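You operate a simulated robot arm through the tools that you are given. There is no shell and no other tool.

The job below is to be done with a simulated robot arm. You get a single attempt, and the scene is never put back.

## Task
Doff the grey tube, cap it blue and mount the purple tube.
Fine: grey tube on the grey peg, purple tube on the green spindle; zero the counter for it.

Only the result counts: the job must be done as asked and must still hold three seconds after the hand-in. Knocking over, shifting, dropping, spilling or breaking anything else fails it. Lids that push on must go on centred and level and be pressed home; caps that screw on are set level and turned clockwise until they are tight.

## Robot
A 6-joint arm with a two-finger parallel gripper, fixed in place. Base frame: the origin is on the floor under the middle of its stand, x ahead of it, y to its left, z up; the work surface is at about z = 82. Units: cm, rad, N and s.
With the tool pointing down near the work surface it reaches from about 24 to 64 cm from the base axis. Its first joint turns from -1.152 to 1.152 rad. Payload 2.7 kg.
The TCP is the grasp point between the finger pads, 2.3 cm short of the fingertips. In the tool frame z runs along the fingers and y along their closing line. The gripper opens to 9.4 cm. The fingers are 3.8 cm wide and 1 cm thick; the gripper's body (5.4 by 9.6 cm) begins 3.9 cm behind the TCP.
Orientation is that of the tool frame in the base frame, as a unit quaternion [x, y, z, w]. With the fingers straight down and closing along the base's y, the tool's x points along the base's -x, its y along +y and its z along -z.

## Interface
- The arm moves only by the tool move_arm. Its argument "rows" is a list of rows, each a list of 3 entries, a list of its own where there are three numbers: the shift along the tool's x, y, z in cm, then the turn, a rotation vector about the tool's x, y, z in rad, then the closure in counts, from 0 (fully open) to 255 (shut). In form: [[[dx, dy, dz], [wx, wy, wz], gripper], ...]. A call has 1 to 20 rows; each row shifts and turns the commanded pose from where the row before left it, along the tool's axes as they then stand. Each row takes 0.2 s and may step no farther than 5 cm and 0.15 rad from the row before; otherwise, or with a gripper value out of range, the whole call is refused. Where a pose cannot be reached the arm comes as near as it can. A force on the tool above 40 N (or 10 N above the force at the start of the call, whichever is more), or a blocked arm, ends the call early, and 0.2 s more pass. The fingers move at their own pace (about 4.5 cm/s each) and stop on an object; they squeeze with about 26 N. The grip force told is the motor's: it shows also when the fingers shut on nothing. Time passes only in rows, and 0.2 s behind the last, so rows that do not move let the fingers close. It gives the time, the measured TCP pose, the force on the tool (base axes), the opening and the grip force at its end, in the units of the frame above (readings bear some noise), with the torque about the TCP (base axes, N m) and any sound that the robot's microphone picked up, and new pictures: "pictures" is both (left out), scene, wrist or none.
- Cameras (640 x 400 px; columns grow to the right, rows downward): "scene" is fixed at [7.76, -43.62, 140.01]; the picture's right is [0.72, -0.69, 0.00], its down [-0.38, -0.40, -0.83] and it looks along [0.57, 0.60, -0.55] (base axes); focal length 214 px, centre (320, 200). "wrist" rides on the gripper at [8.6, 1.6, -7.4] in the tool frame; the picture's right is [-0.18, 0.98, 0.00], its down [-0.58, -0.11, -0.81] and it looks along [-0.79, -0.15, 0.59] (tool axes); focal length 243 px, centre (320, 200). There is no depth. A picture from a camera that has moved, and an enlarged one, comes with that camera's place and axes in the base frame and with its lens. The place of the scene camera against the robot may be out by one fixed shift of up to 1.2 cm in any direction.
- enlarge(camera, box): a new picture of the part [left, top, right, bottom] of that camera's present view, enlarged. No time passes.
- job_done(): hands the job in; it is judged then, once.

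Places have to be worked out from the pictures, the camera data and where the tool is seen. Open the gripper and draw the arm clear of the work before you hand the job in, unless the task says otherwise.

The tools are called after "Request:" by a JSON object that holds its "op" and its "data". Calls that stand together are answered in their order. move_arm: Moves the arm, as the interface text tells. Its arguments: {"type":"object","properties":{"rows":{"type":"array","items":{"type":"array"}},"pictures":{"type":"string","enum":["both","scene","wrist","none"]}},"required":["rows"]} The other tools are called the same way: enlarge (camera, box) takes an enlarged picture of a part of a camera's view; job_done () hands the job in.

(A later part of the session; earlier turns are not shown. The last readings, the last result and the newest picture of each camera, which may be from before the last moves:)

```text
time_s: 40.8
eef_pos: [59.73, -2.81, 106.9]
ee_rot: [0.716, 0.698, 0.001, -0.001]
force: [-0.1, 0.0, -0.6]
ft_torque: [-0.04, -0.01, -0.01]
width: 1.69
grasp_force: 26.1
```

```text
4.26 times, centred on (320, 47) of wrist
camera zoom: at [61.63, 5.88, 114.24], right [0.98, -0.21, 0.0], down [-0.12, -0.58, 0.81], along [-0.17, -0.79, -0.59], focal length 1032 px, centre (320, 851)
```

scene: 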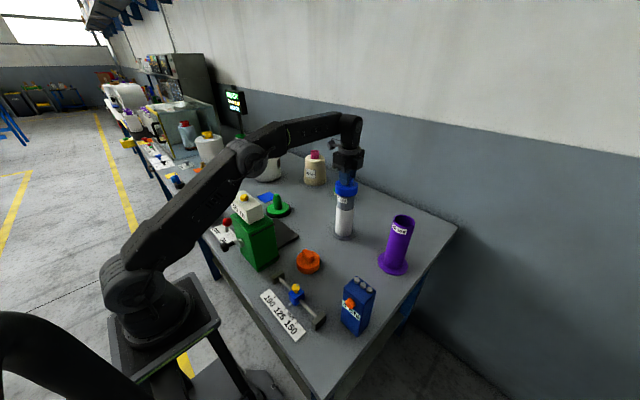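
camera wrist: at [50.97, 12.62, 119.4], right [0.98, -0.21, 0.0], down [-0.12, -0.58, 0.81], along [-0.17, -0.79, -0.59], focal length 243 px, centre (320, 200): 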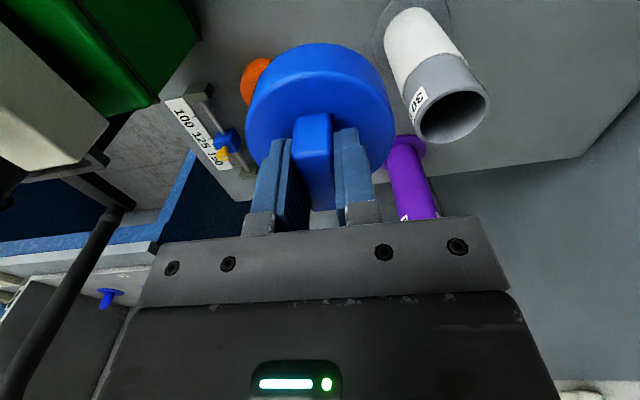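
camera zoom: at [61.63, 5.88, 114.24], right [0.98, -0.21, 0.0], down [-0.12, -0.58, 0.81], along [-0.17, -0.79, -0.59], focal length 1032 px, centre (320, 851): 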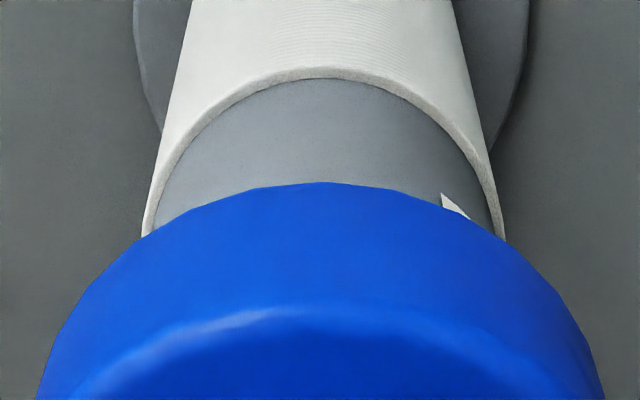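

Both views now show the cap and tube axes aligned within a few hundredths of a cm. I'll lower gently and watch the force.

Request:
{"op": "move_arm", "data": {"rows": [[[0, 0, 0.3], [0, 0, 0], 255], [[0, 0, 0.3], [0, 0, 0], 255], [[0, 0, 0.2], [0, 0, 0], 255], [[0, 0, 0], [0, 0, 0], 255]], "pictures": "none"}}

Request:
{"op": "enlarge", "data": {"camera": "scene", "box": [332, 175, 360, 207]}}

Request:
{"op": "enlarge", "data": {"camera": "wrist", "box": [245, 0, 395, 94]}}

```text
time_s: 41.8
eef_pos: [59.87, -2.79, 105.98]
ee_rot: [0.716, 0.698, 0.001, 0.001]
force: [-0.2, -0.5, 0.6]
ft_torque: [-0.01, 0.02, 0.03]
width: 1.67
grasp_force: 26.0
```

```text
12.50 times, centred on (346, 191) of scene
camera zoom: at [7.76, -43.62, 140.01], right [0.72, -0.69, 0.0], down [-0.38, -0.4, -0.83], along [0.57, 0.6, -0.55], focal length 2681 px, centre (-5, 312)
```

zoom: 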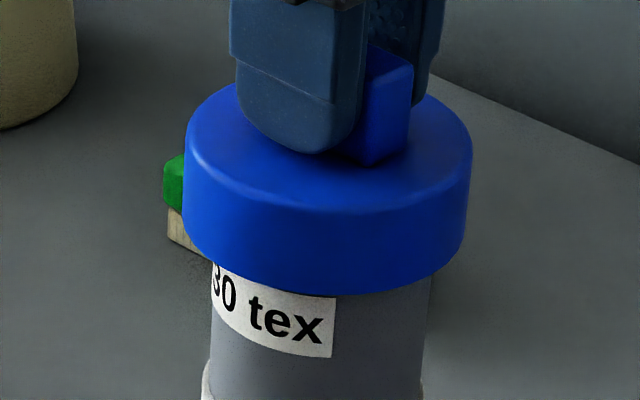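

```text
4.26 times, centred on (320, 47) of wrist
camera zoom: at [61.62, 5.87, 113.43], right [0.98, -0.21, 0.0], down [-0.12, -0.58, 0.81], along [-0.17, -0.79, -0.59], focal length 1032 px, centre (320, 851)
```

zoom: 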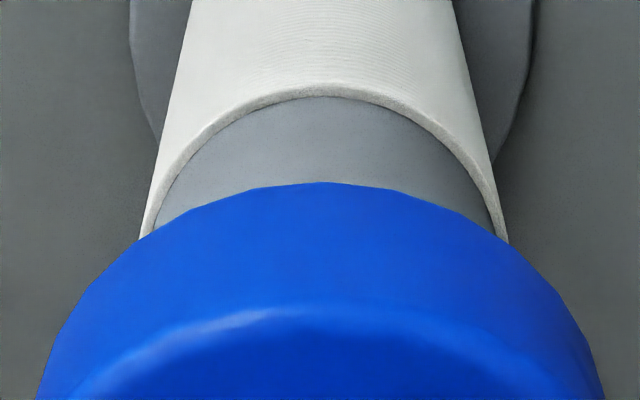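

Alignment holds and the cap edge is about at rim level with no force. I'll continue down in small steps.

Request:
{"op": "move_arm", "data": {"rows": [[[0, 0, 0.2], [0, 0, 0], 255], [[0, 0, 0.2], [0, 0, 0], 255], [[0, 0, 0.1], [0, 0, 0], 255], [[0, 0, 0], [0, 0, 0], 255]], "pictures": "none"}}

```text
time_s: 42.8
eef_pos: [59.74, -2.85, 105.68]
ee_rot: [0.716, 0.699, 0.0, 0.001]
force: [-0.1, 0.0, -0.1]
ft_torque: [-0.03, -0.02, 0.02]
width: 1.67
grasp_force: 26.0
```

No contact yet. I'll lower further in small steps.

Request:
{"op": "move_arm", "data": {"rows": [[[0, 0, 0.2], [0, 0, 0], 255], [[0, 0, 0.2], [0, 0, 0], 255], [[0, 0, 0.2], [0, 0, 0], 255], [[0, 0, 0], [0, 0, 0], 255]], "pictures": "scene"}}

Request:
{"op": "enlarge", "data": {"camera": "scene", "box": [332, 175, 360, 207]}}

```text
time_s: 43.8
eef_pos: [59.72, -2.79, 104.94]
ee_rot: [0.716, 0.698, 0.0, 0.0]
force: [0.2, -1.0, -1.1]
ft_torque: [-0.01, 0.0, 0.02]
width: 1.69
grasp_force: 26.1
```

scene: 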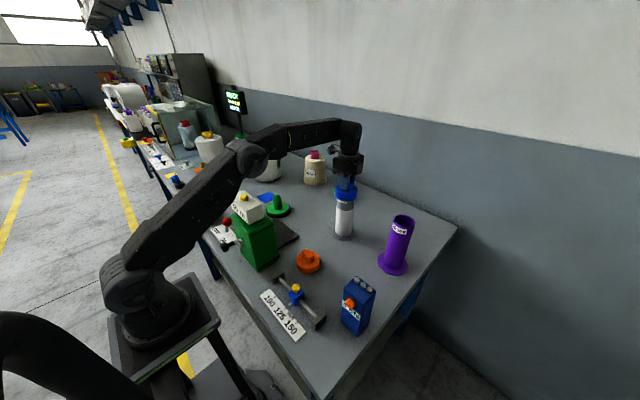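

```text
12.50 times, centred on (346, 191) of scene
camera zoom: at [7.76, -43.62, 140.01], right [0.72, -0.69, 0.0], down [-0.38, -0.4, -0.83], along [0.57, 0.6, -0.55], focal length 2681 px, centre (-5, 312)
```

zoom: 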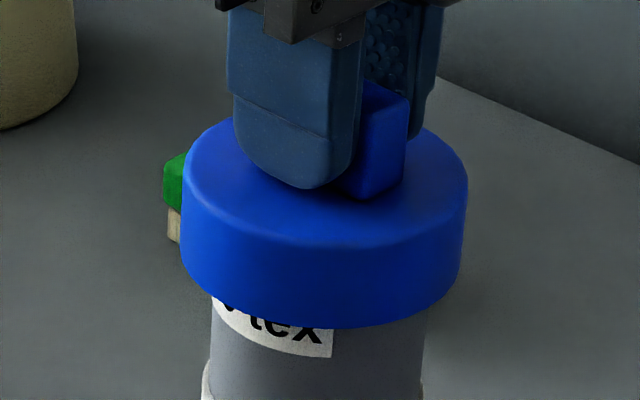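

The cap edge is about 1 cm below the rim height with no resistance, so it is sliding over the tube. I'll continue down.

Request:
{"op": "move_arm", "data": {"rows": [[[0, 0, 0.2], [0, 0, 0], 255], [[0, 0, 0.2], [0, 0, 0], 255], [[0, 0, 0.2], [0, 0, 0], 255], [[0, 0, 0], [0, 0, 0], 255]], "pictures": "none"}}

```text
time_s: 44.8
eef_pos: [59.75, -2.76, 104.37]
ee_rot: [0.715, 0.699, 0.0, 0.0]
force: [0.0, -0.7, 0.6]
ft_torque: [0.0, 0.02, 0.03]
width: 1.69
grasp_force: 26.0
```

Request:
{"op": "move_arm", "data": {"rows": [[[0, 0, 0.15], [0, 0, 0], 255], [[0, 0, 0.15], [0, 0, 0], 255], [[0, 0, 0.15], [0, 0, 0], 255], [[0, 0, 0], [0, 0, 0], 255]], "pictures": "scene"}}

Request:
{"op": "enlarge", "data": {"camera": "scene", "box": [332, 175, 360, 207]}}

Request:
{"op": "enlarge", "data": {"camera": "wrist", "box": [245, 0, 395, 94]}}

```text
time_s: 45.8
eef_pos: [59.73, -2.63, 103.94]
ee_rot: [0.716, 0.699, 0.0, 0.0]
force: [-0.7, 0.4, -1.2]
ft_torque: [-0.01, -0.02, 0.01]
width: 1.68
grasp_force: 26.0
```

scene: 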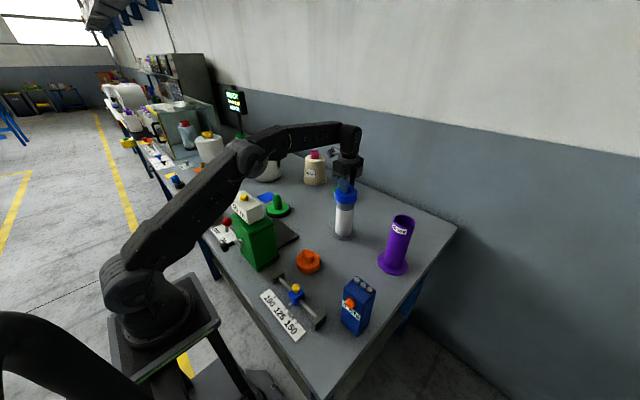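

```text
12.50 times, centred on (346, 191) of scene
camera zoom: at [7.76, -43.62, 140.01], right [0.72, -0.69, 0.0], down [-0.38, -0.4, -0.83], along [0.57, 0.6, -0.55], focal length 2681 px, centre (-5, 312)
```

zoom: 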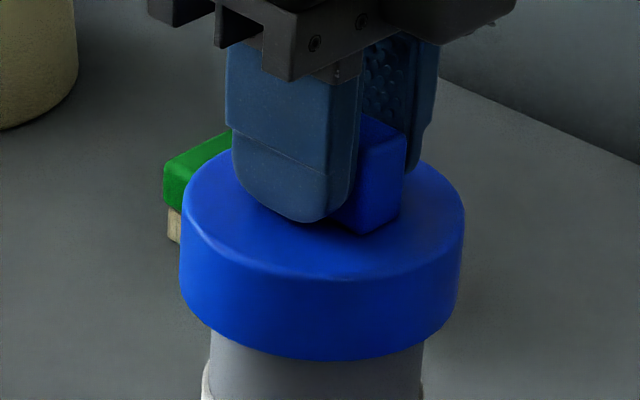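

```text
4.26 times, centred on (320, 47) of wrist
camera zoom: at [61.6, 5.86, 111.26], right [0.98, -0.21, 0.0], down [-0.12, -0.58, 0.81], along [-0.17, -0.79, -0.59], focal length 1032 px, centre (320, 851)
```

zoom: 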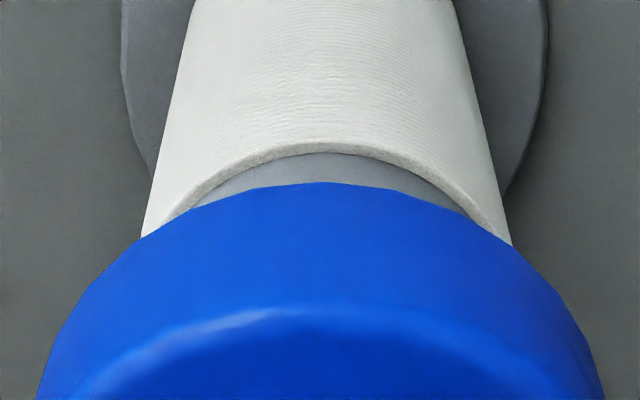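

The cap is about 2 cm over the tube with no force yet. I'll step down to find the top plate contact and press home.

Request:
{"op": "move_arm", "data": {"rows": [[[0, 0, 0.1], [0, 0, 0], 255], [[0, 0, 0.1], [0, 0, 0], 255], [[0, 0, 0.1], [0, 0, 0], 255], [[0, 0, 0], [0, 0, 0], 255]], "pictures": "none"}}

```text
time_s: 46.8
eef_pos: [59.66, -2.75, 103.59]
ee_rot: [0.716, 0.698, 0.0, 0.001]
force: [-1.6, 0.6, 4.0]
ft_torque: [-0.04, 0.09, -0.01]
width: 1.66
grasp_force: 25.7
```

First contact at 4 N up. I'll keep pressing in small steps.

Request:
{"op": "move_arm", "data": {"rows": [[[0, 0, 0.1], [0, 0, 0], 255], [[0, 0, 0.05], [0, 0, 0], 255], [[0, 0, 0], [0, 0, 0], 255]], "pictures": "none"}}

```text
time_s: 47.6
eef_pos: [59.71, -2.69, 103.61]
ee_rot: [0.715, 0.699, 0.002, 0.002]
force: [-2.8, 0.9, 16.6]
ft_torque: [-0.03, 0.1, 0.01]
width: 1.72
grasp_force: 26.0
```

The reaction is rising (16.6 N) with no motion. I'll press harder to see whether it moves further or clicks home.

Request:
{"op": "move_arm", "data": {"rows": [[[0, 0, 0.08], [0, 0, 0], 255], [[0, 0, 0.08], [0, 0, 0], 255], [[0, 0, 0.05], [0, 0, 0], 255], [[0, 0, 0], [0, 0, 0], 255]], "pictures": "scene"}}

Request:
{"op": "enlarge", "data": {"camera": "scene", "box": [332, 175, 360, 207]}}

Request:
{"op": "enlarge", "data": {"camera": "wrist", "box": [245, 0, 395, 94]}}

```text
time_s: 48.6
eef_pos: [59.75, -2.78, 103.34]
ee_rot: [0.715, 0.699, 0.001, 0.001]
force: [-0.7, -1.5, 21.4]
ft_torque: [-0.04, 0.15, 0.03]
width: 1.7
grasp_force: 26.0
```

scene: 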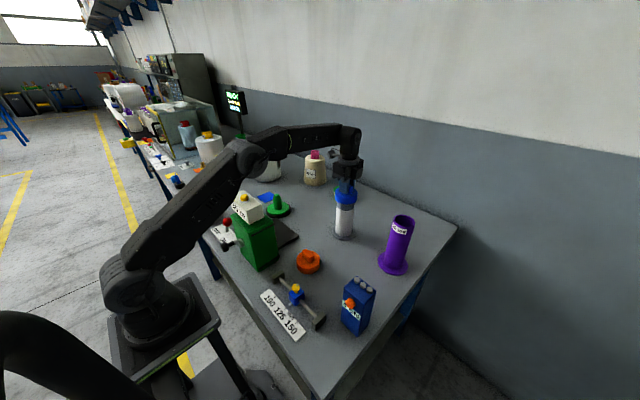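

```text
12.50 times, centred on (346, 191) of scene
camera zoom: at [7.72, -43.62, 140.01], right [0.72, -0.69, 0.0], down [-0.38, -0.4, -0.83], along [0.57, 0.6, -0.55], focal length 2681 px, centre (-5, 312)
```

zoom: 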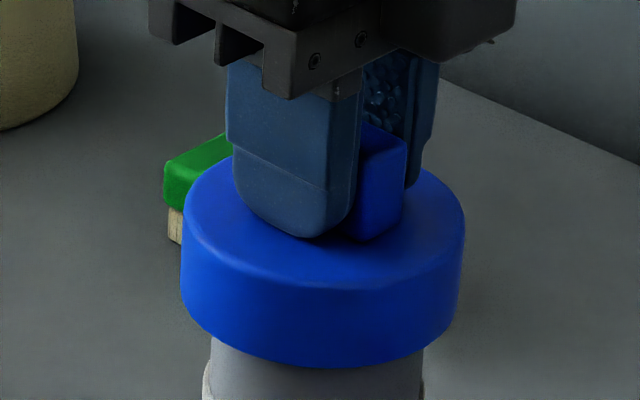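

```text
4.26 times, centred on (320, 47) of wrist
camera zoom: at [61.59, 5.85, 110.77], right [0.98, -0.21, 0.0], down [-0.13, -0.58, 0.81], along [-0.17, -0.79, -0.59], focal length 1032 px, centre (320, 851)
```

zoom: 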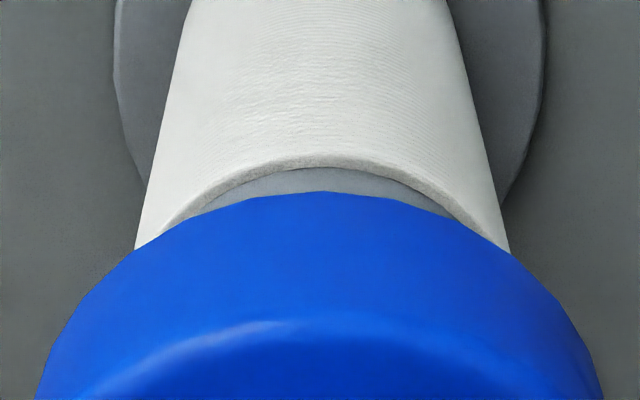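

The grip slid slightly down the bar and the fingertips are close to the disc. I'll keep pressing for a firm, direct push.

Request:
{"op": "move_arm", "data": {"rows": [[[0, 0, 0.08], [0, 0, 0], 255], [[0, 0, 0.08], [0, 0, 0], 255], [[0, 0, 0.08], [0, 0, 0], 255], [[0, 0, 0], [0, 0, 0], 255]], "pictures": "none"}}

Request:
{"op": "enlarge", "data": {"camera": "scene", "box": [332, 175, 360, 207]}}

Request:
{"op": "enlarge", "data": {"camera": "wrist", "box": [245, 0, 395, 94]}}

```text
time_s: 49.6
eef_pos: [59.7, -2.67, 103.38]
ee_rot: [0.716, 0.698, 0.002, 0.003]
force: [-4.3, -2.1, 27.6]
ft_torque: [-0.08, 0.26, -0.01]
width: 1.72
grasp_force: 25.3
```

```text
12.50 times, centred on (346, 191) of scene
camera zoom: at [7.69, -43.62, 140.01], right [0.72, -0.69, 0.0], down [-0.38, -0.4, -0.83], along [0.57, 0.6, -0.55], focal length 2681 px, centre (-5, 312)
```

zoom: 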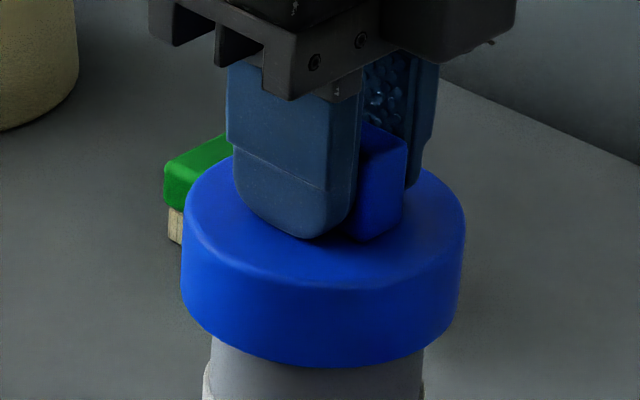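

```text
4.26 times, centred on (320, 47) of wrist
camera zoom: at [61.57, 5.86, 110.76], right [0.98, -0.21, 0.01], down [-0.13, -0.58, 0.81], along [-0.16, -0.79, -0.59], focal length 1032 px, centre (320, 851)
```

zoom: 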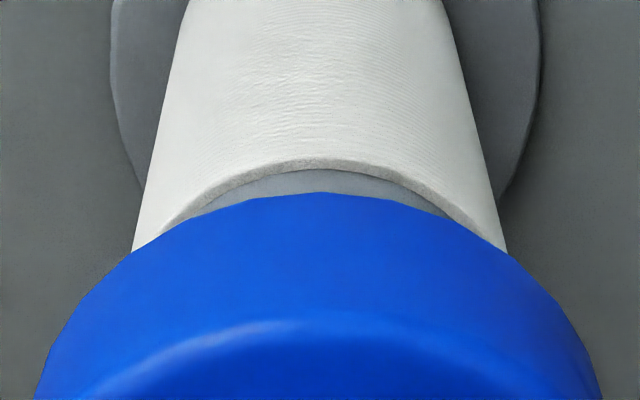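

27.6 N with no further travel; the disc top is at ≈101.1, right on the rim at ≈100.8, so the plate looks seated. I'll press a bit harder to be sure it is home.

Request:
{"op": "move_arm", "data": {"rows": [[[0, 0, 0.08], [0, 0, 0], 255], [[0, 0, 0.08], [0, 0, 0], 255], [[0, 0, 0], [0, 0, 0], 255]], "pictures": "none"}}

```text
time_s: 50.4
eef_pos: [59.73, -2.75, 103.32]
ee_rot: [0.716, 0.698, 0.004, 0.004]
force: [-5.2, -0.6, 33.3]
ft_torque: [-0.09, 0.37, -0.03]
width: 1.69
grasp_force: 25.8
```

33 N with no further movement, so the plate is firmly on the rim. I'll ease the load, open the fingers and inspect.

Request:
{"op": "move_arm", "data": {"rows": [[[0, 0, -0.2], [0, 0, 0], 255], [[0, 0, -0.2], [0, 0, 0], 255], [[0, 0, 0], [0, 0, 0], 255]], "pictures": "none"}}

```text
time_s: 51.2
eef_pos: [59.68, -2.69, 103.45]
ee_rot: [0.716, 0.698, 0.001, 0.001]
force: [2.0, 1.0, 19.7]
ft_torque: [-0.06, -0.05, -0.01]
width: 1.68
grasp_force: 25.7
```

Request:
{"op": "move_arm", "data": {"rows": [[[0, 0, -0.15], [0, 0, 0], 255], [[0, 0, -0.1], [0, 0, 0], 255], [[0, 0, 0], [0, 0, 0], 255]], "pictures": "none"}}

```text
time_s: 52.0
eef_pos: [59.64, -2.7, 103.39]
ee_rot: [0.716, 0.698, 0.0, -0.001]
force: [1.8, -0.6, 4.7]
ft_torque: [0.01, -0.18, 0.01]
width: 1.69
grasp_force: 26.2
```

The load is down to 4.7 N. I'll open the gripper fully.

Request:
{"op": "move_arm", "data": {"rows": [[[0, 0, -0.05], [0, 0, 0], 200], [[0, 0, 0], [0, 0, 0], 0], [[0, 0, 0], [0, 0, 0], 0], [[0, 0, 0], [0, 0, 0], 0], [[0, 0, 0], [0, 0, 0], 0], [[0, 0, 0], [0, 0, 0], 0]], "pictures": "both"}}

Request:
{"op": "enlarge", "data": {"camera": "scene", "box": [332, 175, 360, 207]}}

Request:
{"op": "enlarge", "data": {"camera": "wrist", "box": [225, 0, 415, 160]}}

```text
time_s: 53.4
eef_pos: [59.76, -2.86, 103.56]
ee_rot: [0.716, 0.698, 0.0, 0.0]
force: [-0.1, 0.8, -0.3]
ft_torque: [0.0, 0.0, -0.01]
width: 9.4
grasp_force: 0.0
camera wrist: at [61.63, 5.84, 110.94], right [0.98, -0.21, 0.0], down [-0.12, -0.58, 0.81], along [-0.17, -0.79, -0.59], focal length 243 px, centre (320, 200)
```

scene: 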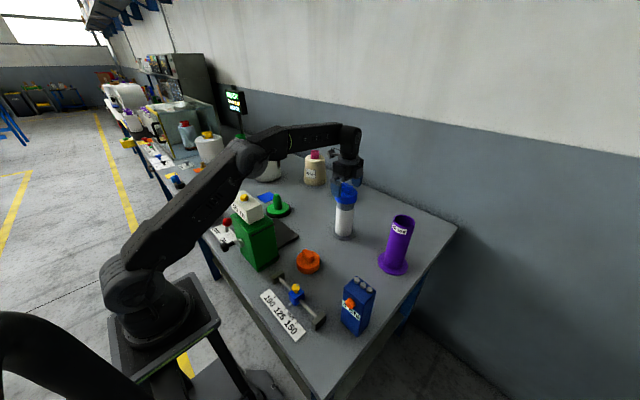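
wrist: 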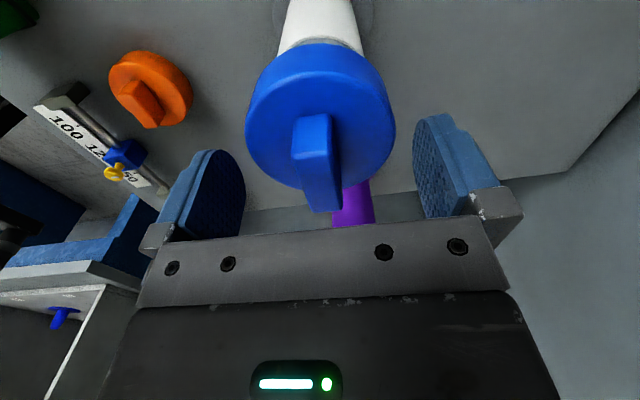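

```text
12.50 times, centred on (346, 191) of scene
camera zoom: at [7.76, -43.62, 140.01], right [0.72, -0.69, 0.0], down [-0.38, -0.4, -0.83], along [0.57, 0.6, -0.55], focal length 2681 px, centre (-5, 312)
```

zoom: 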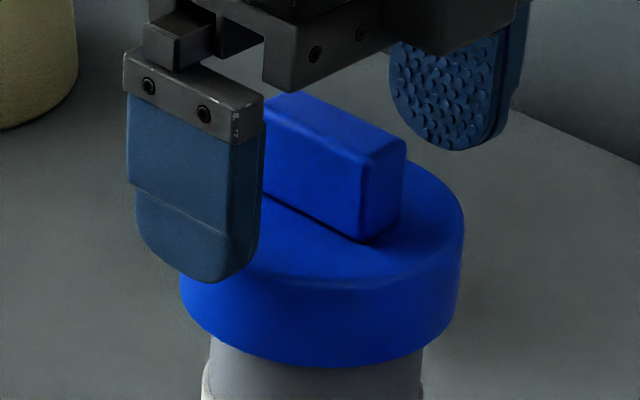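

```text
2.50 times, centred on (320, 80) of wrist
camera zoom: at [61.63, 5.84, 110.94], right [0.98, -0.21, 0.0], down [-0.12, -0.58, 0.81], along [-0.17, -0.79, -0.59], focal length 606 px, centre (320, 500)
```

zoom: 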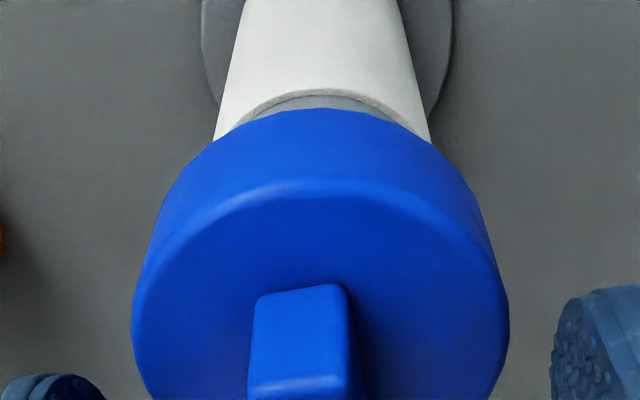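

The cap is level and seated on the tube. I'll raise clear, retract, and turn the hand back to closing along y.

Request:
{"op": "move_arm", "data": {"rows": [[[0, 0, -1.0], [0, 0, 0], 0], [[0, 0, -2.0], [0, 0, 0], 0], [[0, 0, -1.8], [0, 0, 0], 0], [[-1.84, -3.71, -1.0], [0, 0, 0], 0], [[-1.84, -3.71, -1.0], [0, 0, 0], 0], [[-1.84, -3.71, -1.0], [0, 0, 0], 0], [[-1.84, -3.71, -1.0], [0, 0, 0], 0], [[0, 0, 0], [0, 0, -0.145], 0], [[0, 0, 0], [0, 0, -0.145], 0], [[0, 0, 0], [0, 0, -0.145], 0], [[0, 0, 0], [0, 0, -0.145], 0], [[0, 0, 0], [0, 0, -0.145], 0], [[0, 0, 0], [0, 0, -0.145], 0], [[0, 0, 0], [0, 0, -0.145], 0], [[0, 0, 0], [0, 0, -0.145], 0], [[0, 0, 0], [0, 0, -0.145], 0], [[0, 0, 0], [0, 0, -0.145], 0], [[0, 0, 0], [0, 0, -0.145], 0], [[0, 0, 0], [0, 0, 0], 0]], "pictures": "both"}}

Request:
{"op": "enlarge", "data": {"camera": "scene", "box": [320, 170, 370, 245]}}

```text
time_s: 57.4
eef_pos: [44.7, -9.77, 112.35]
ee_rot: [-0.002, 1.0, 0.0, 0.0]
force: [-0.4, 0.1, -0.6]
ft_torque: [0.01, -0.03, -0.01]
width: 9.41
grasp_force: 0.0
camera wrist: at [36.11, -8.16, 119.71], right [0.18, 0.98, 0.0], down [0.58, -0.11, 0.81], along [0.79, -0.15, -0.59], focal length 243 px, centre (320, 200)
```

scene: 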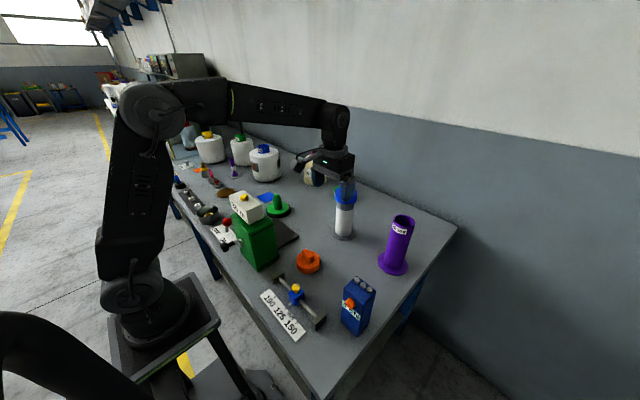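
wrist: 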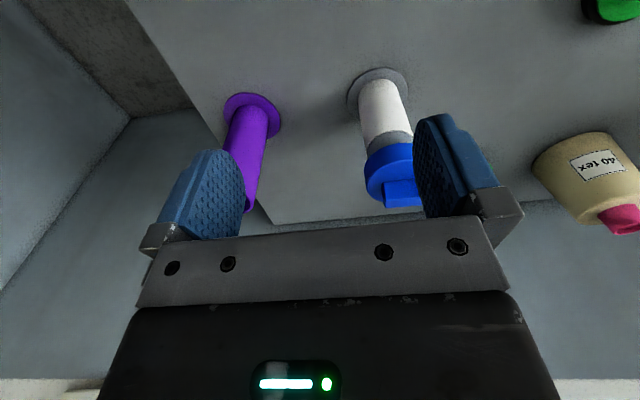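

```text
5.33 times, centred on (345, 208) of scene
camera zoom: at [7.76, -43.62, 140.01], right [0.72, -0.69, 0.0], down [-0.38, -0.4, -0.83], along [0.57, 0.6, -0.55], focal length 1144 px, centre (187, 160)
```

zoom: 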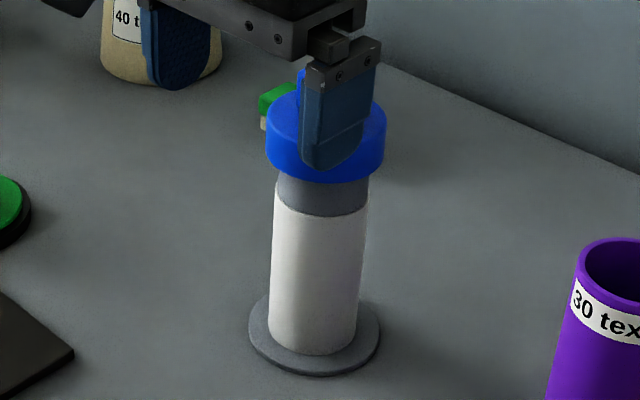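

The cap and tube look right. Next I'll slide over in y so the purple tube's rim is visible between the fingers.

Request:
{"op": "move_arm", "data": {"rows": [[[1.0, -3.7, 0], [0, 0, 0], 0], [[1.0, -3.7, 0], [0, 0, 0], 0], [[1.0, -3.7, 0], [0, 0, 0], 0], [[0, 0, 0], [0, 0, 0], 0], [[0, 0, 0], [0, 0, 0], 0]], "pictures": "wrist"}}

Request:
{"op": "enlarge", "data": {"camera": "wrist", "box": [250, 90, 400, 240]}}

```text
time_s: 58.6
eef_pos: [41.62, -20.79, 112.32]
ee_rot: [-0.001, 1.0, 0.0, 0.0]
force: [0.2, -0.1, 0.7]
ft_torque: [-0.01, 0.0, -0.01]
width: 9.4
grasp_force: 0.1
camera wrist: at [33.07, -19.15, 119.7], right [0.18, 0.98, 0.0], down [0.58, -0.11, 0.81], along [0.79, -0.15, -0.59], focal length 243 px, centre (320, 200)
```

wrist: 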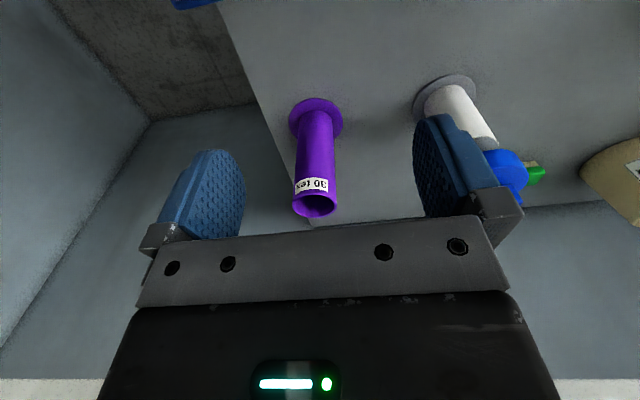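

```text
2.67 times, centred on (325, 165) of wrist
camera zoom: at [33.07, -19.15, 119.7], right [0.18, 0.98, 0.0], down [0.58, -0.11, 0.81], along [0.79, -0.15, -0.59], focal length 647 px, centre (307, 293)
```

zoom: 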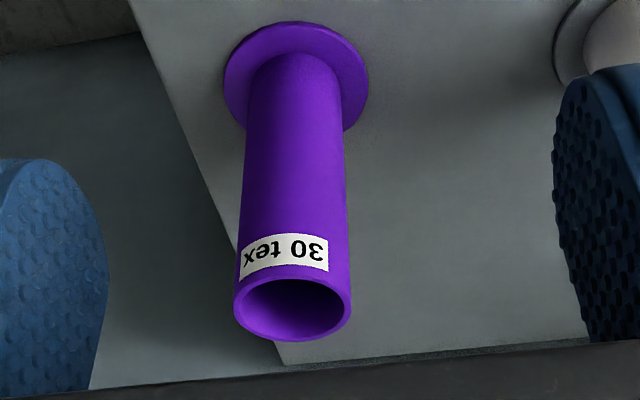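

The purple tube's axis is near (59.2, -24.85) with its rim at z≈101. Its 64 cm radius is at the reach limit for a straight-down hand, so I'll tilt the hand 0.3 rad about the closing axis (fingers pointing outward) and approach from above and inside.

Request:
{"op": "move_arm", "data": {"rows": [[[0, 0, 0], [0, -0.15, 0], 0], [[0, 0, 0], [0, -0.15, 0], 0], [[-2.5, -1.015, 2.42], [0, 0, 0], 0], [[-2.5, -1.015, 2.42], [0, 0, 0], 0], [[-2.5, -1.015, 2.42], [0, 0, 0], 0], [[-2.5, -1.015, 2.42], [0, 0, 0], 0], [[0, 0, 0], [0, 0, 0], 0], [[0, 0, 0], [0, 0, 0], 0]], "pictures": "both"}}

Request:
{"op": "enlarge", "data": {"camera": "wrist", "box": [240, 60, 400, 220]}}

```text
time_s: 60.4
eef_pos: [54.18, -24.99, 106.0]
ee_rot: [0.0, 0.989, 0.0, 0.15]
force: [0.1, 0.2, 0.3]
ft_torque: [0.01, 0.0, -0.02]
width: 9.39
grasp_force: 0.0
camera wrist: at [43.76, -23.31, 110.5], right [0.18, 0.98, 0.05], down [0.32, -0.11, 0.94], along [0.93, -0.15, -0.33], focal length 243 px, centre (320, 200)
```

scene: 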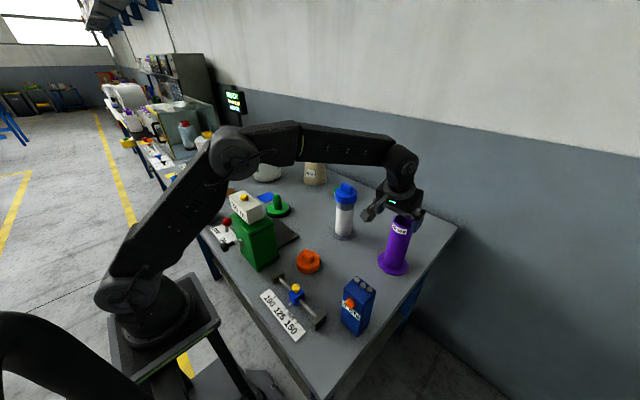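
wrist: 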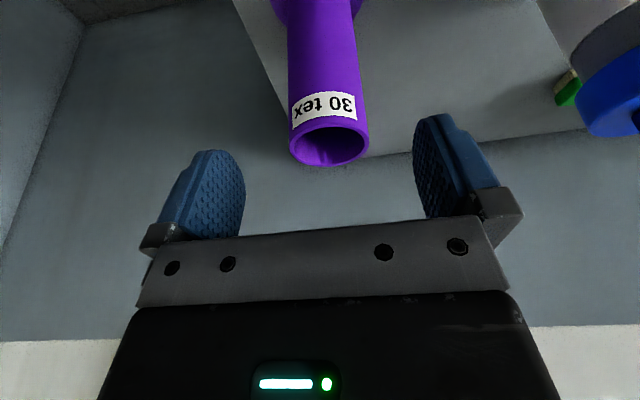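

```text
2.50 times, centred on (320, 140) of wrist
camera zoom: at [43.76, -23.31, 110.5], right [0.18, 0.98, 0.05], down [0.32, -0.11, 0.94], along [0.93, -0.15, -0.33], focal length 606 px, centre (320, 350)
```

zoom: 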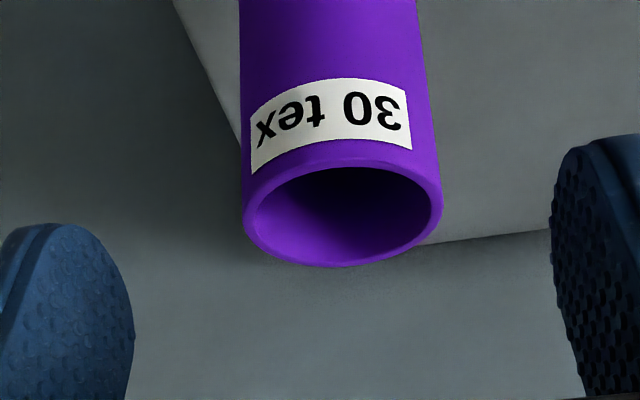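

The rim fits at about (59.3, -24.85, 101). I'll move directly above it at z≈105 with the tilted hand to check that it can be reached.

Request:
{"op": "move_arm", "data": {"rows": [[[-2.275, 0.07, 1.225], [0, 0, 0], 0], [[-2.275, 0.07, 1.225], [0, 0, 0], 0], [[0, 0, 0], [0, 0, 0], 0], [[0, 0, 0], [0, 0, 0], 0]], "pictures": "both"}}

Request:
{"op": "enlarge", "data": {"camera": "scene", "box": [350, 150, 450, 280]}}

Request:
{"op": "enlarge", "data": {"camera": "wrist", "box": [240, 0, 400, 160]}}

```text
time_s: 61.4
eef_pos: [59.28, -24.8, 105.09]
ee_rot: [0.0, 0.989, -0.001, 0.15]
force: [0.7, 0.0, -1.0]
ft_torque: [0.0, 0.01, 0.04]
width: 9.42
grasp_force: 0.1
camera wrist: at [48.77, -23.17, 109.56], right [0.18, 0.98, 0.05], down [0.32, -0.11, 0.94], along [0.93, -0.15, -0.33], focal length 243 px, centre (320, 200)
```

scene: 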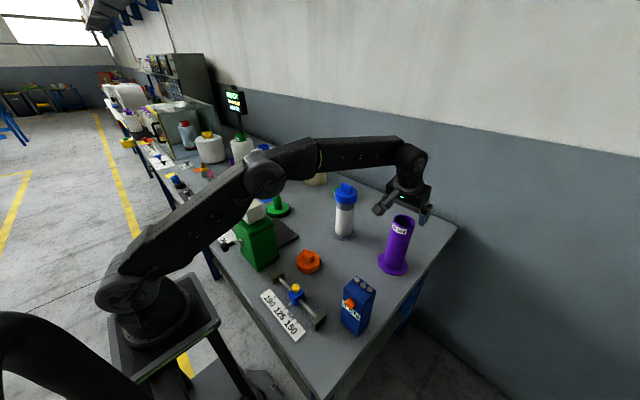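
wrist: 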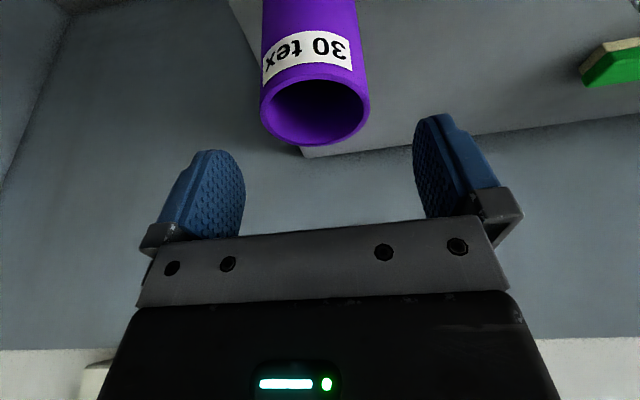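

```text
3.08 times, centred on (400, 215) of scene
camera zoom: at [7.76, -43.62, 140.01], right [0.72, -0.69, 0.0], down [-0.38, -0.4, -0.83], along [0.57, 0.6, -0.55], focal length 660 px, centre (74, 154)
```

zoom: 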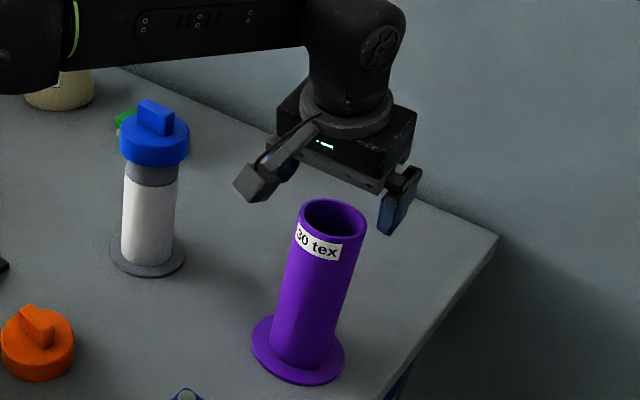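

```text
2.50 times, centred on (320, 80) of wrist
camera zoom: at [48.77, -23.17, 109.56], right [0.18, 0.98, 0.05], down [0.32, -0.11, 0.94], along [0.93, -0.15, -0.33], focal length 606 px, centre (320, 500)
```

zoom: 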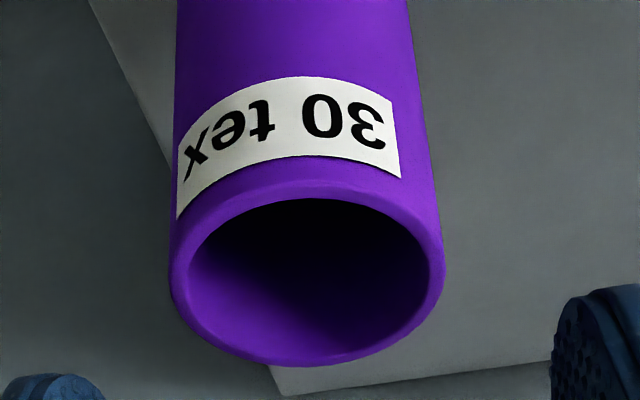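

Reachable. All the rim views agree on (59.7, -24.95, 100.8), matching the grey peg's x and height. I'll correct laterally and lower straight down to z≈98.4.

Request:
{"op": "move_arm", "data": {"rows": [[[-0.38, -0.1, 0.118], [0, 0, 0], 0], [[0.396, 0, 1.28], [0, 0, 0], 0], [[0.396, 0, 1.28], [0, 0, 0], 0], [[0.396, 0, 1.28], [0, 0, 0], 0], [[0.396, 0, 1.28], [0, 0, 0], 0], [[0.396, 0, 1.28], [0, 0, 0], 0], [[0, 0, 0], [0, 0, 0], 0], [[0, 0, 0], [0, 0, 0], 0]], "pictures": "both"}}

Request:
{"op": "enlarge", "data": {"camera": "scene", "box": [350, 150, 450, 280]}}

```text
time_s: 63.2
eef_pos: [59.54, -24.91, 98.34]
ee_rot: [0.0, 0.989, 0.0, 0.149]
force: [0.1, 0.1, 0.7]
ft_torque: [0.0, 0.0, 0.02]
width: 9.41
grasp_force: 0.0
camera wrist: at [49.17, -23.23, 102.89], right [0.18, 0.98, 0.05], down [0.32, -0.11, 0.94], along [0.93, -0.15, -0.33], focal length 243 px, centre (320, 200)
```

scene: 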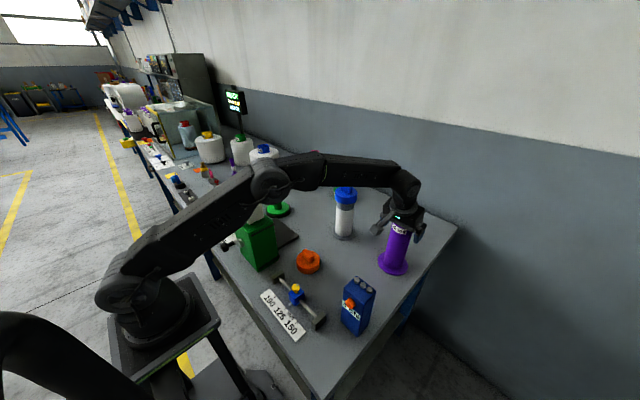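
wrist: 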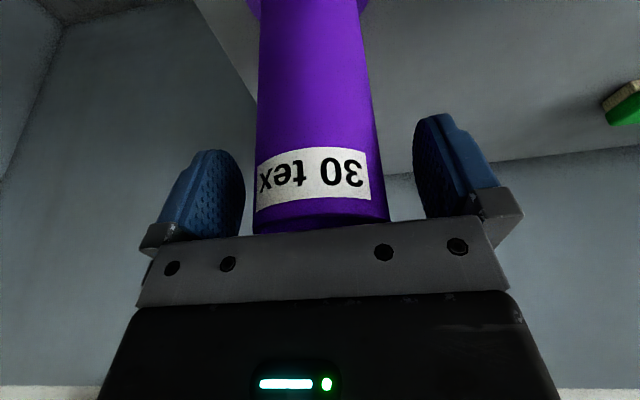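

```text
3.08 times, centred on (400, 215) of scene
camera zoom: at [7.76, -43.62, 140.01], right [0.72, -0.69, 0.0], down [-0.38, -0.4, -0.83], along [0.57, 0.6, -0.55], focal length 660 px, centre (74, 154)
```

zoom: 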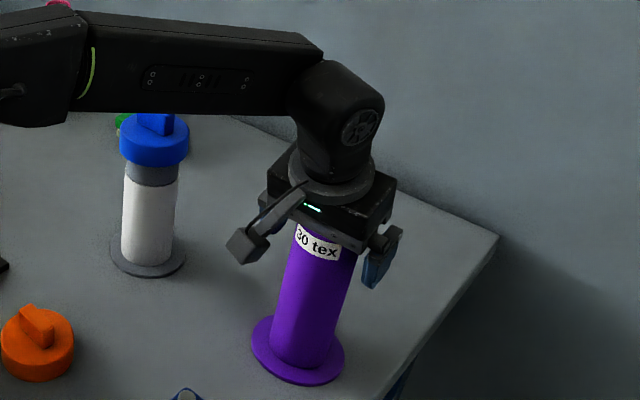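

The fingers straddle the purple tube with no contact. I'll close on it.

Request:
{"op": "move_arm", "data": {"rows": [[[0, 0, 0], [0, 0, 0], 255], [[0, 0, 0], [0, 0, 0], 255], [[0, 0, 0], [0, 0, 0], 255], [[0, 0, 0], [0, 0, 0], 255], [[0, 0, 0], [0, 0, 0], 255]], "pictures": "wrist"}}

```text
time_s: 64.4
eef_pos: [59.5, -24.9, 98.47]
ee_rot: [0.0, 0.989, 0.0, 0.15]
force: [0.5, -0.6, 1.1]
ft_torque: [-0.08, -0.05, 0.01]
width: 6.1
grasp_force: 26.2
camera wrist: at [49.18, -23.23, 102.91], right [0.18, 0.98, 0.05], down [0.32, -0.11, 0.94], along [0.93, -0.15, -0.33], focal length 243 px, centre (320, 200)
```

wrist: 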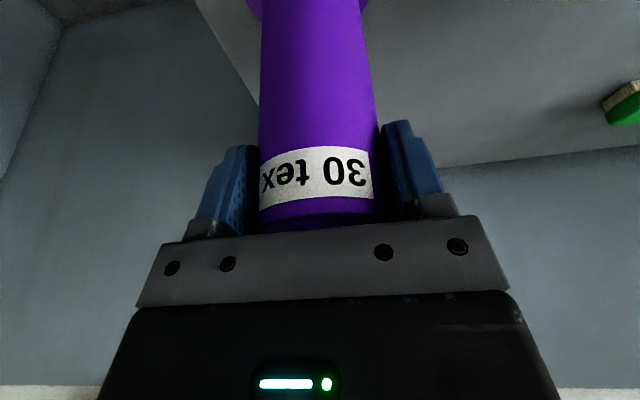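

Gripped at 6.1 cm. I'll lift straight up a little and check that the flange stays on the bench.

Request:
{"op": "move_arm", "data": {"rows": [[[-0.148, 0, -0.478], [0, 0, 0], 255], [[-0.296, 0, -0.955], [0, 0, 0], 255], [[-0.296, 0, -0.955], [0, 0, 0], 255], [[0, 0, 0], [0, 0, 0], 255]], "pictures": "both"}}

Request:
{"op": "enlarge", "data": {"camera": "scene", "box": [350, 150, 450, 280]}}

```text
time_s: 65.4
eef_pos: [59.61, -24.83, 100.95]
ee_rot: [0.0, 0.989, 0.001, 0.15]
force: [0.0, -0.2, -0.6]
ft_torque: [-0.03, -0.03, -0.01]
width: 6.1
grasp_force: 25.8
camera wrist: at [49.21, -23.2, 105.42], right [0.18, 0.98, 0.05], down [0.32, -0.11, 0.94], along [0.93, -0.15, -0.33], focal length 243 px, centre (320, 200)
```

scene: 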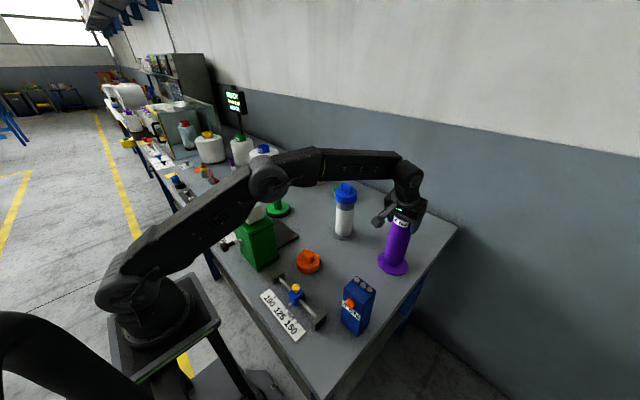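
wrist: 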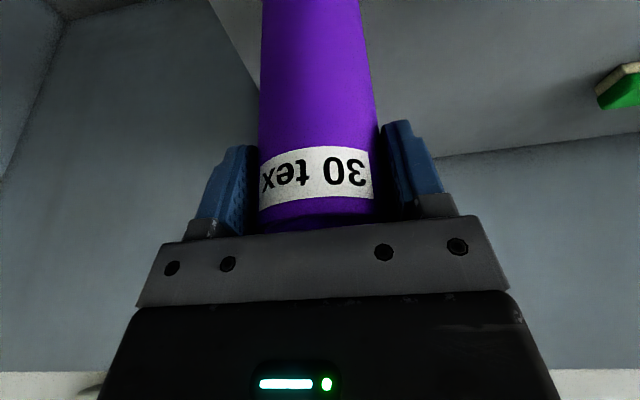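

```text
3.08 times, centred on (400, 215) of scene
camera zoom: at [7.76, -43.62, 140.0], right [0.72, -0.69, 0.0], down [-0.38, -0.4, -0.83], along [0.57, 0.6, -0.55], focal length 660 px, centre (74, 154)
```

zoom: 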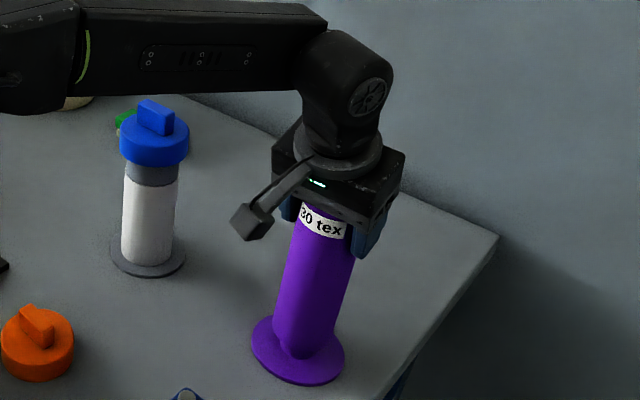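

The flange stays behind and the tube slides up its peg. I'll keep lifting to clear the pin.

Request:
{"op": "move_arm", "data": {"rows": [[[-0.443, 0, -1.433], [0, 0, 0], 255], [[-0.443, 0, -1.433], [0, 0, 0], 255], [[-0.443, 0, -1.433], [0, 0, 0], 255], [[-0.443, 0, -1.433], [0, 0, 0], 255], [[0, 0, 0], [0, 0, 0], 255]], "pictures": "both"}}

Request:
{"op": "enlarge", "data": {"camera": "scene", "box": [350, 150, 450, 280]}}

```text
time_s: 66.6
eef_pos: [59.6, -24.93, 106.88]
ee_rot: [0.0, 0.989, 0.0, 0.15]
force: [0.5, 0.3, -0.9]
ft_torque: [-0.03, 0.0, -0.01]
width: 6.08
grasp_force: 25.9
camera wrist: at [49.18, -23.25, 111.36], right [0.18, 0.98, 0.05], down [0.32, -0.11, 0.94], along [0.93, -0.15, -0.33], focal length 243 px, centre (320, 200)
```

scene: 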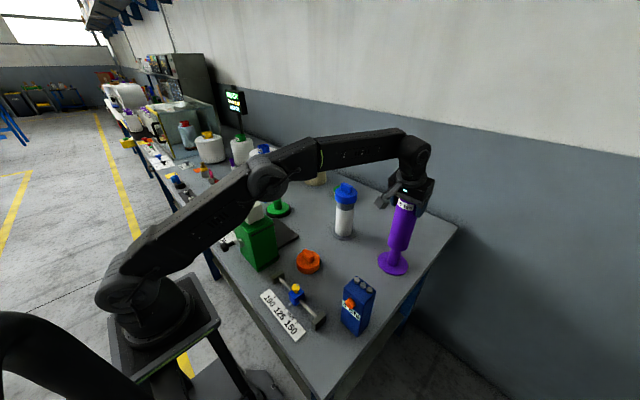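
wrist: 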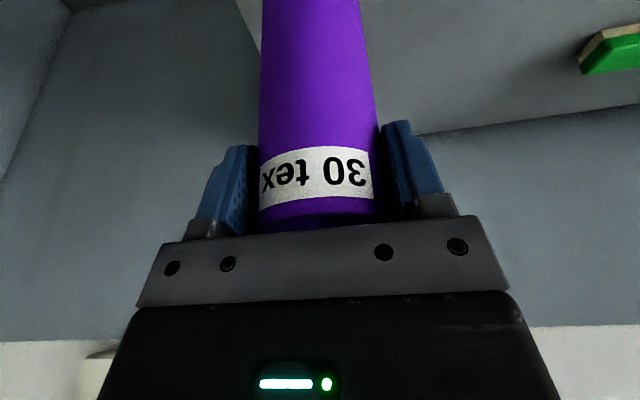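

```text
3.08 times, centred on (400, 215) of scene
camera zoom: at [7.76, -43.62, 140.0], right [0.72, -0.69, 0.0], down [-0.38, -0.4, -0.83], along [0.57, 0.6, -0.55], focal length 660 px, centre (74, 154)
```

zoom: 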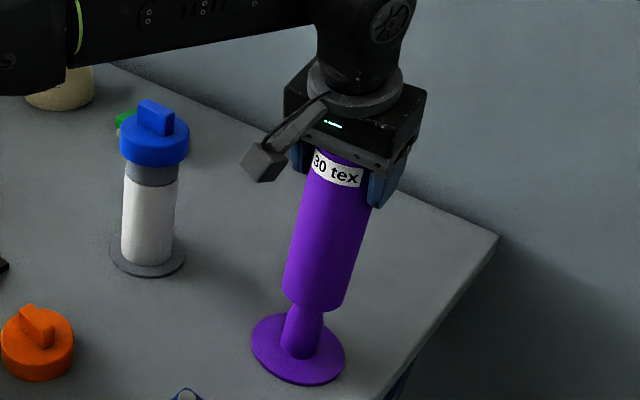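

The tube bottom should be about 1.7 cm above the pin tip. I'll lift another 2 cm before moving sideways.

Request:
{"op": "move_arm", "data": {"rows": [[[-0.296, 0, -0.955], [0, 0, 0], 255], [[-0.296, 0, -0.955], [0, 0, 0], 255], [[0, 0, 0], [0, 0, 0], 255]], "pictures": "scene"}}

Request:
{"op": "enlarge", "data": {"camera": "scene", "box": [350, 150, 450, 280]}}

```text
time_s: 67.4
eef_pos: [59.57, -24.87, 108.82]
ee_rot: [0.0, 0.989, 0.0, 0.15]
force: [-0.3, -0.7, -0.3]
ft_torque: [0.02, 0.01, 0.02]
width: 6.09
grasp_force: 26.1
```

scene: 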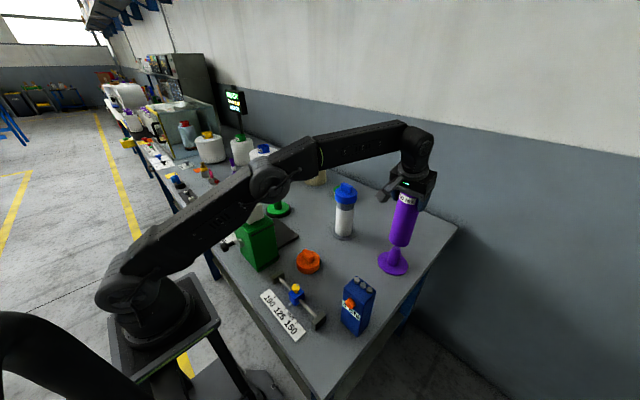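

```text
3.08 times, centred on (400, 215) of scene
camera zoom: at [7.76, -43.62, 140.0], right [0.72, -0.69, 0.0], down [-0.38, -0.4, -0.83], along [0.57, 0.6, -0.55], focal length 660 px, centre (74, 154)
```

zoom: 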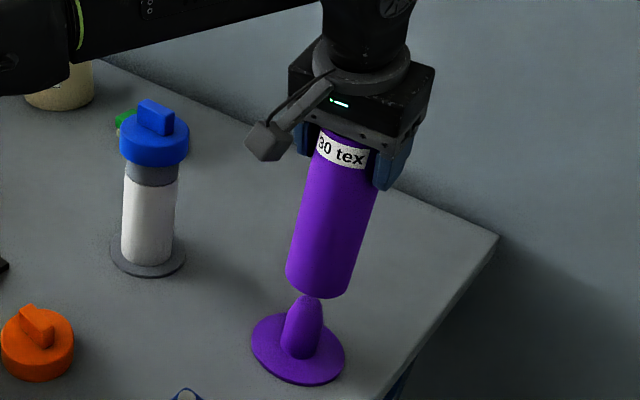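

The purple tube is clear of its peg. I'll carry it inward and up, then across in y, well inside the capped grey tube and outside the counter, toward the spindle.

Request:
{"op": "move_arm", "data": {"rows": [[[2.286, 0.974, -1.796], [0, 0, 0], 255], [[2.286, 0.974, -1.796], [0, 0, 0], 255], [[2.286, 0.974, -1.796], [0, 0, 0], 255], [[2.286, 0.974, -1.796], [0, 0, 0], 255], [[2.286, 0.974, -1.796], [0, 0, 0], 255], [[0, 2.0, 0], [0, 0, 0], 255], [[0, 4.0, 0], [0, 0, 0], 255], [[0, 4.0, 0], [0, 0, 0], 255], [[0, 4.0, 0], [0, 0, 0], 255], [[0, 4.0, 0], [0, 0, 0], 255], [[0, 4.0, 0], [0, 0, 0], 255], [[0, 4.0, 0], [0, 0, 0], 255], [[0, 4.0, 0], [0, 0, 0], 255], [[0, 3.0, 0], [0, 0, 0], 255], [[0, 1.5, 0], [0, 0, 0], 255], [[0, 0, 0], [0, 0, 0], 255], [[0, 0, 0], [0, 0, 0], 255]], "pictures": "both"}}

Request:
{"op": "enlarge", "data": {"camera": "scene", "box": [220, 110, 340, 230]}}

Request:
{"op": "enlarge", "data": {"camera": "wrist", "box": [220, 0, 420, 240]}}

```text
time_s: 71.0
eef_pos: [46.1, 14.57, 114.11]
ee_rot: [0.0, 0.989, 0.0, 0.15]
force: [0.3, -0.2, -0.3]
ft_torque: [-0.02, 0.0, 0.03]
width: 6.12
grasp_force: 26.0
camera wrist: at [35.55, 16.14, 118.57], right [0.18, 0.98, 0.05], down [0.32, -0.11, 0.94], along [0.93, -0.15, -0.33], focal length 243 px, centre (320, 200)
```

scene: 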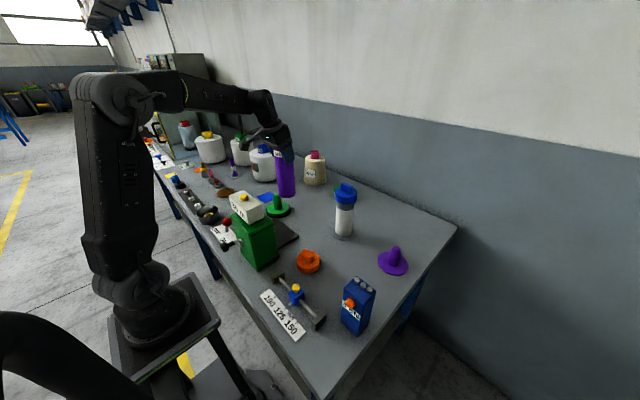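
wrist: 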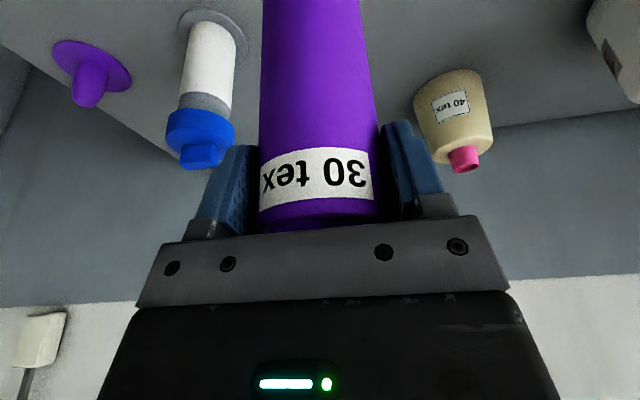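

```text
3.33 times, centred on (280, 170) of scene
camera zoom: at [7.76, -43.62, 140.01], right [0.72, -0.69, 0.0], down [-0.38, -0.4, -0.83], along [0.57, 0.6, -0.55], focal length 715 px, centre (453, 300)
```

zoom: 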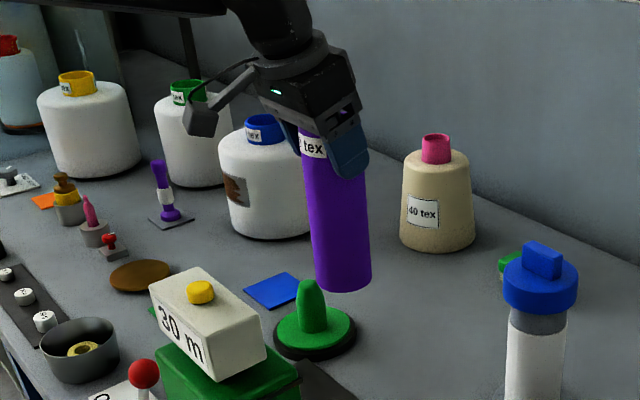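

```text
1.67 times, centred on (320, 120) of wrist
camera zoom: at [35.55, 16.14, 118.57], right [0.18, 0.98, 0.05], down [0.32, -0.11, 0.94], along [0.93, -0.15, -0.33], focal length 404 px, centre (320, 333)
```

zoom: 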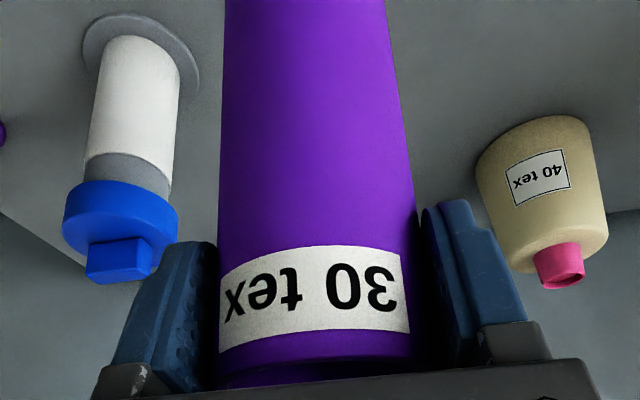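

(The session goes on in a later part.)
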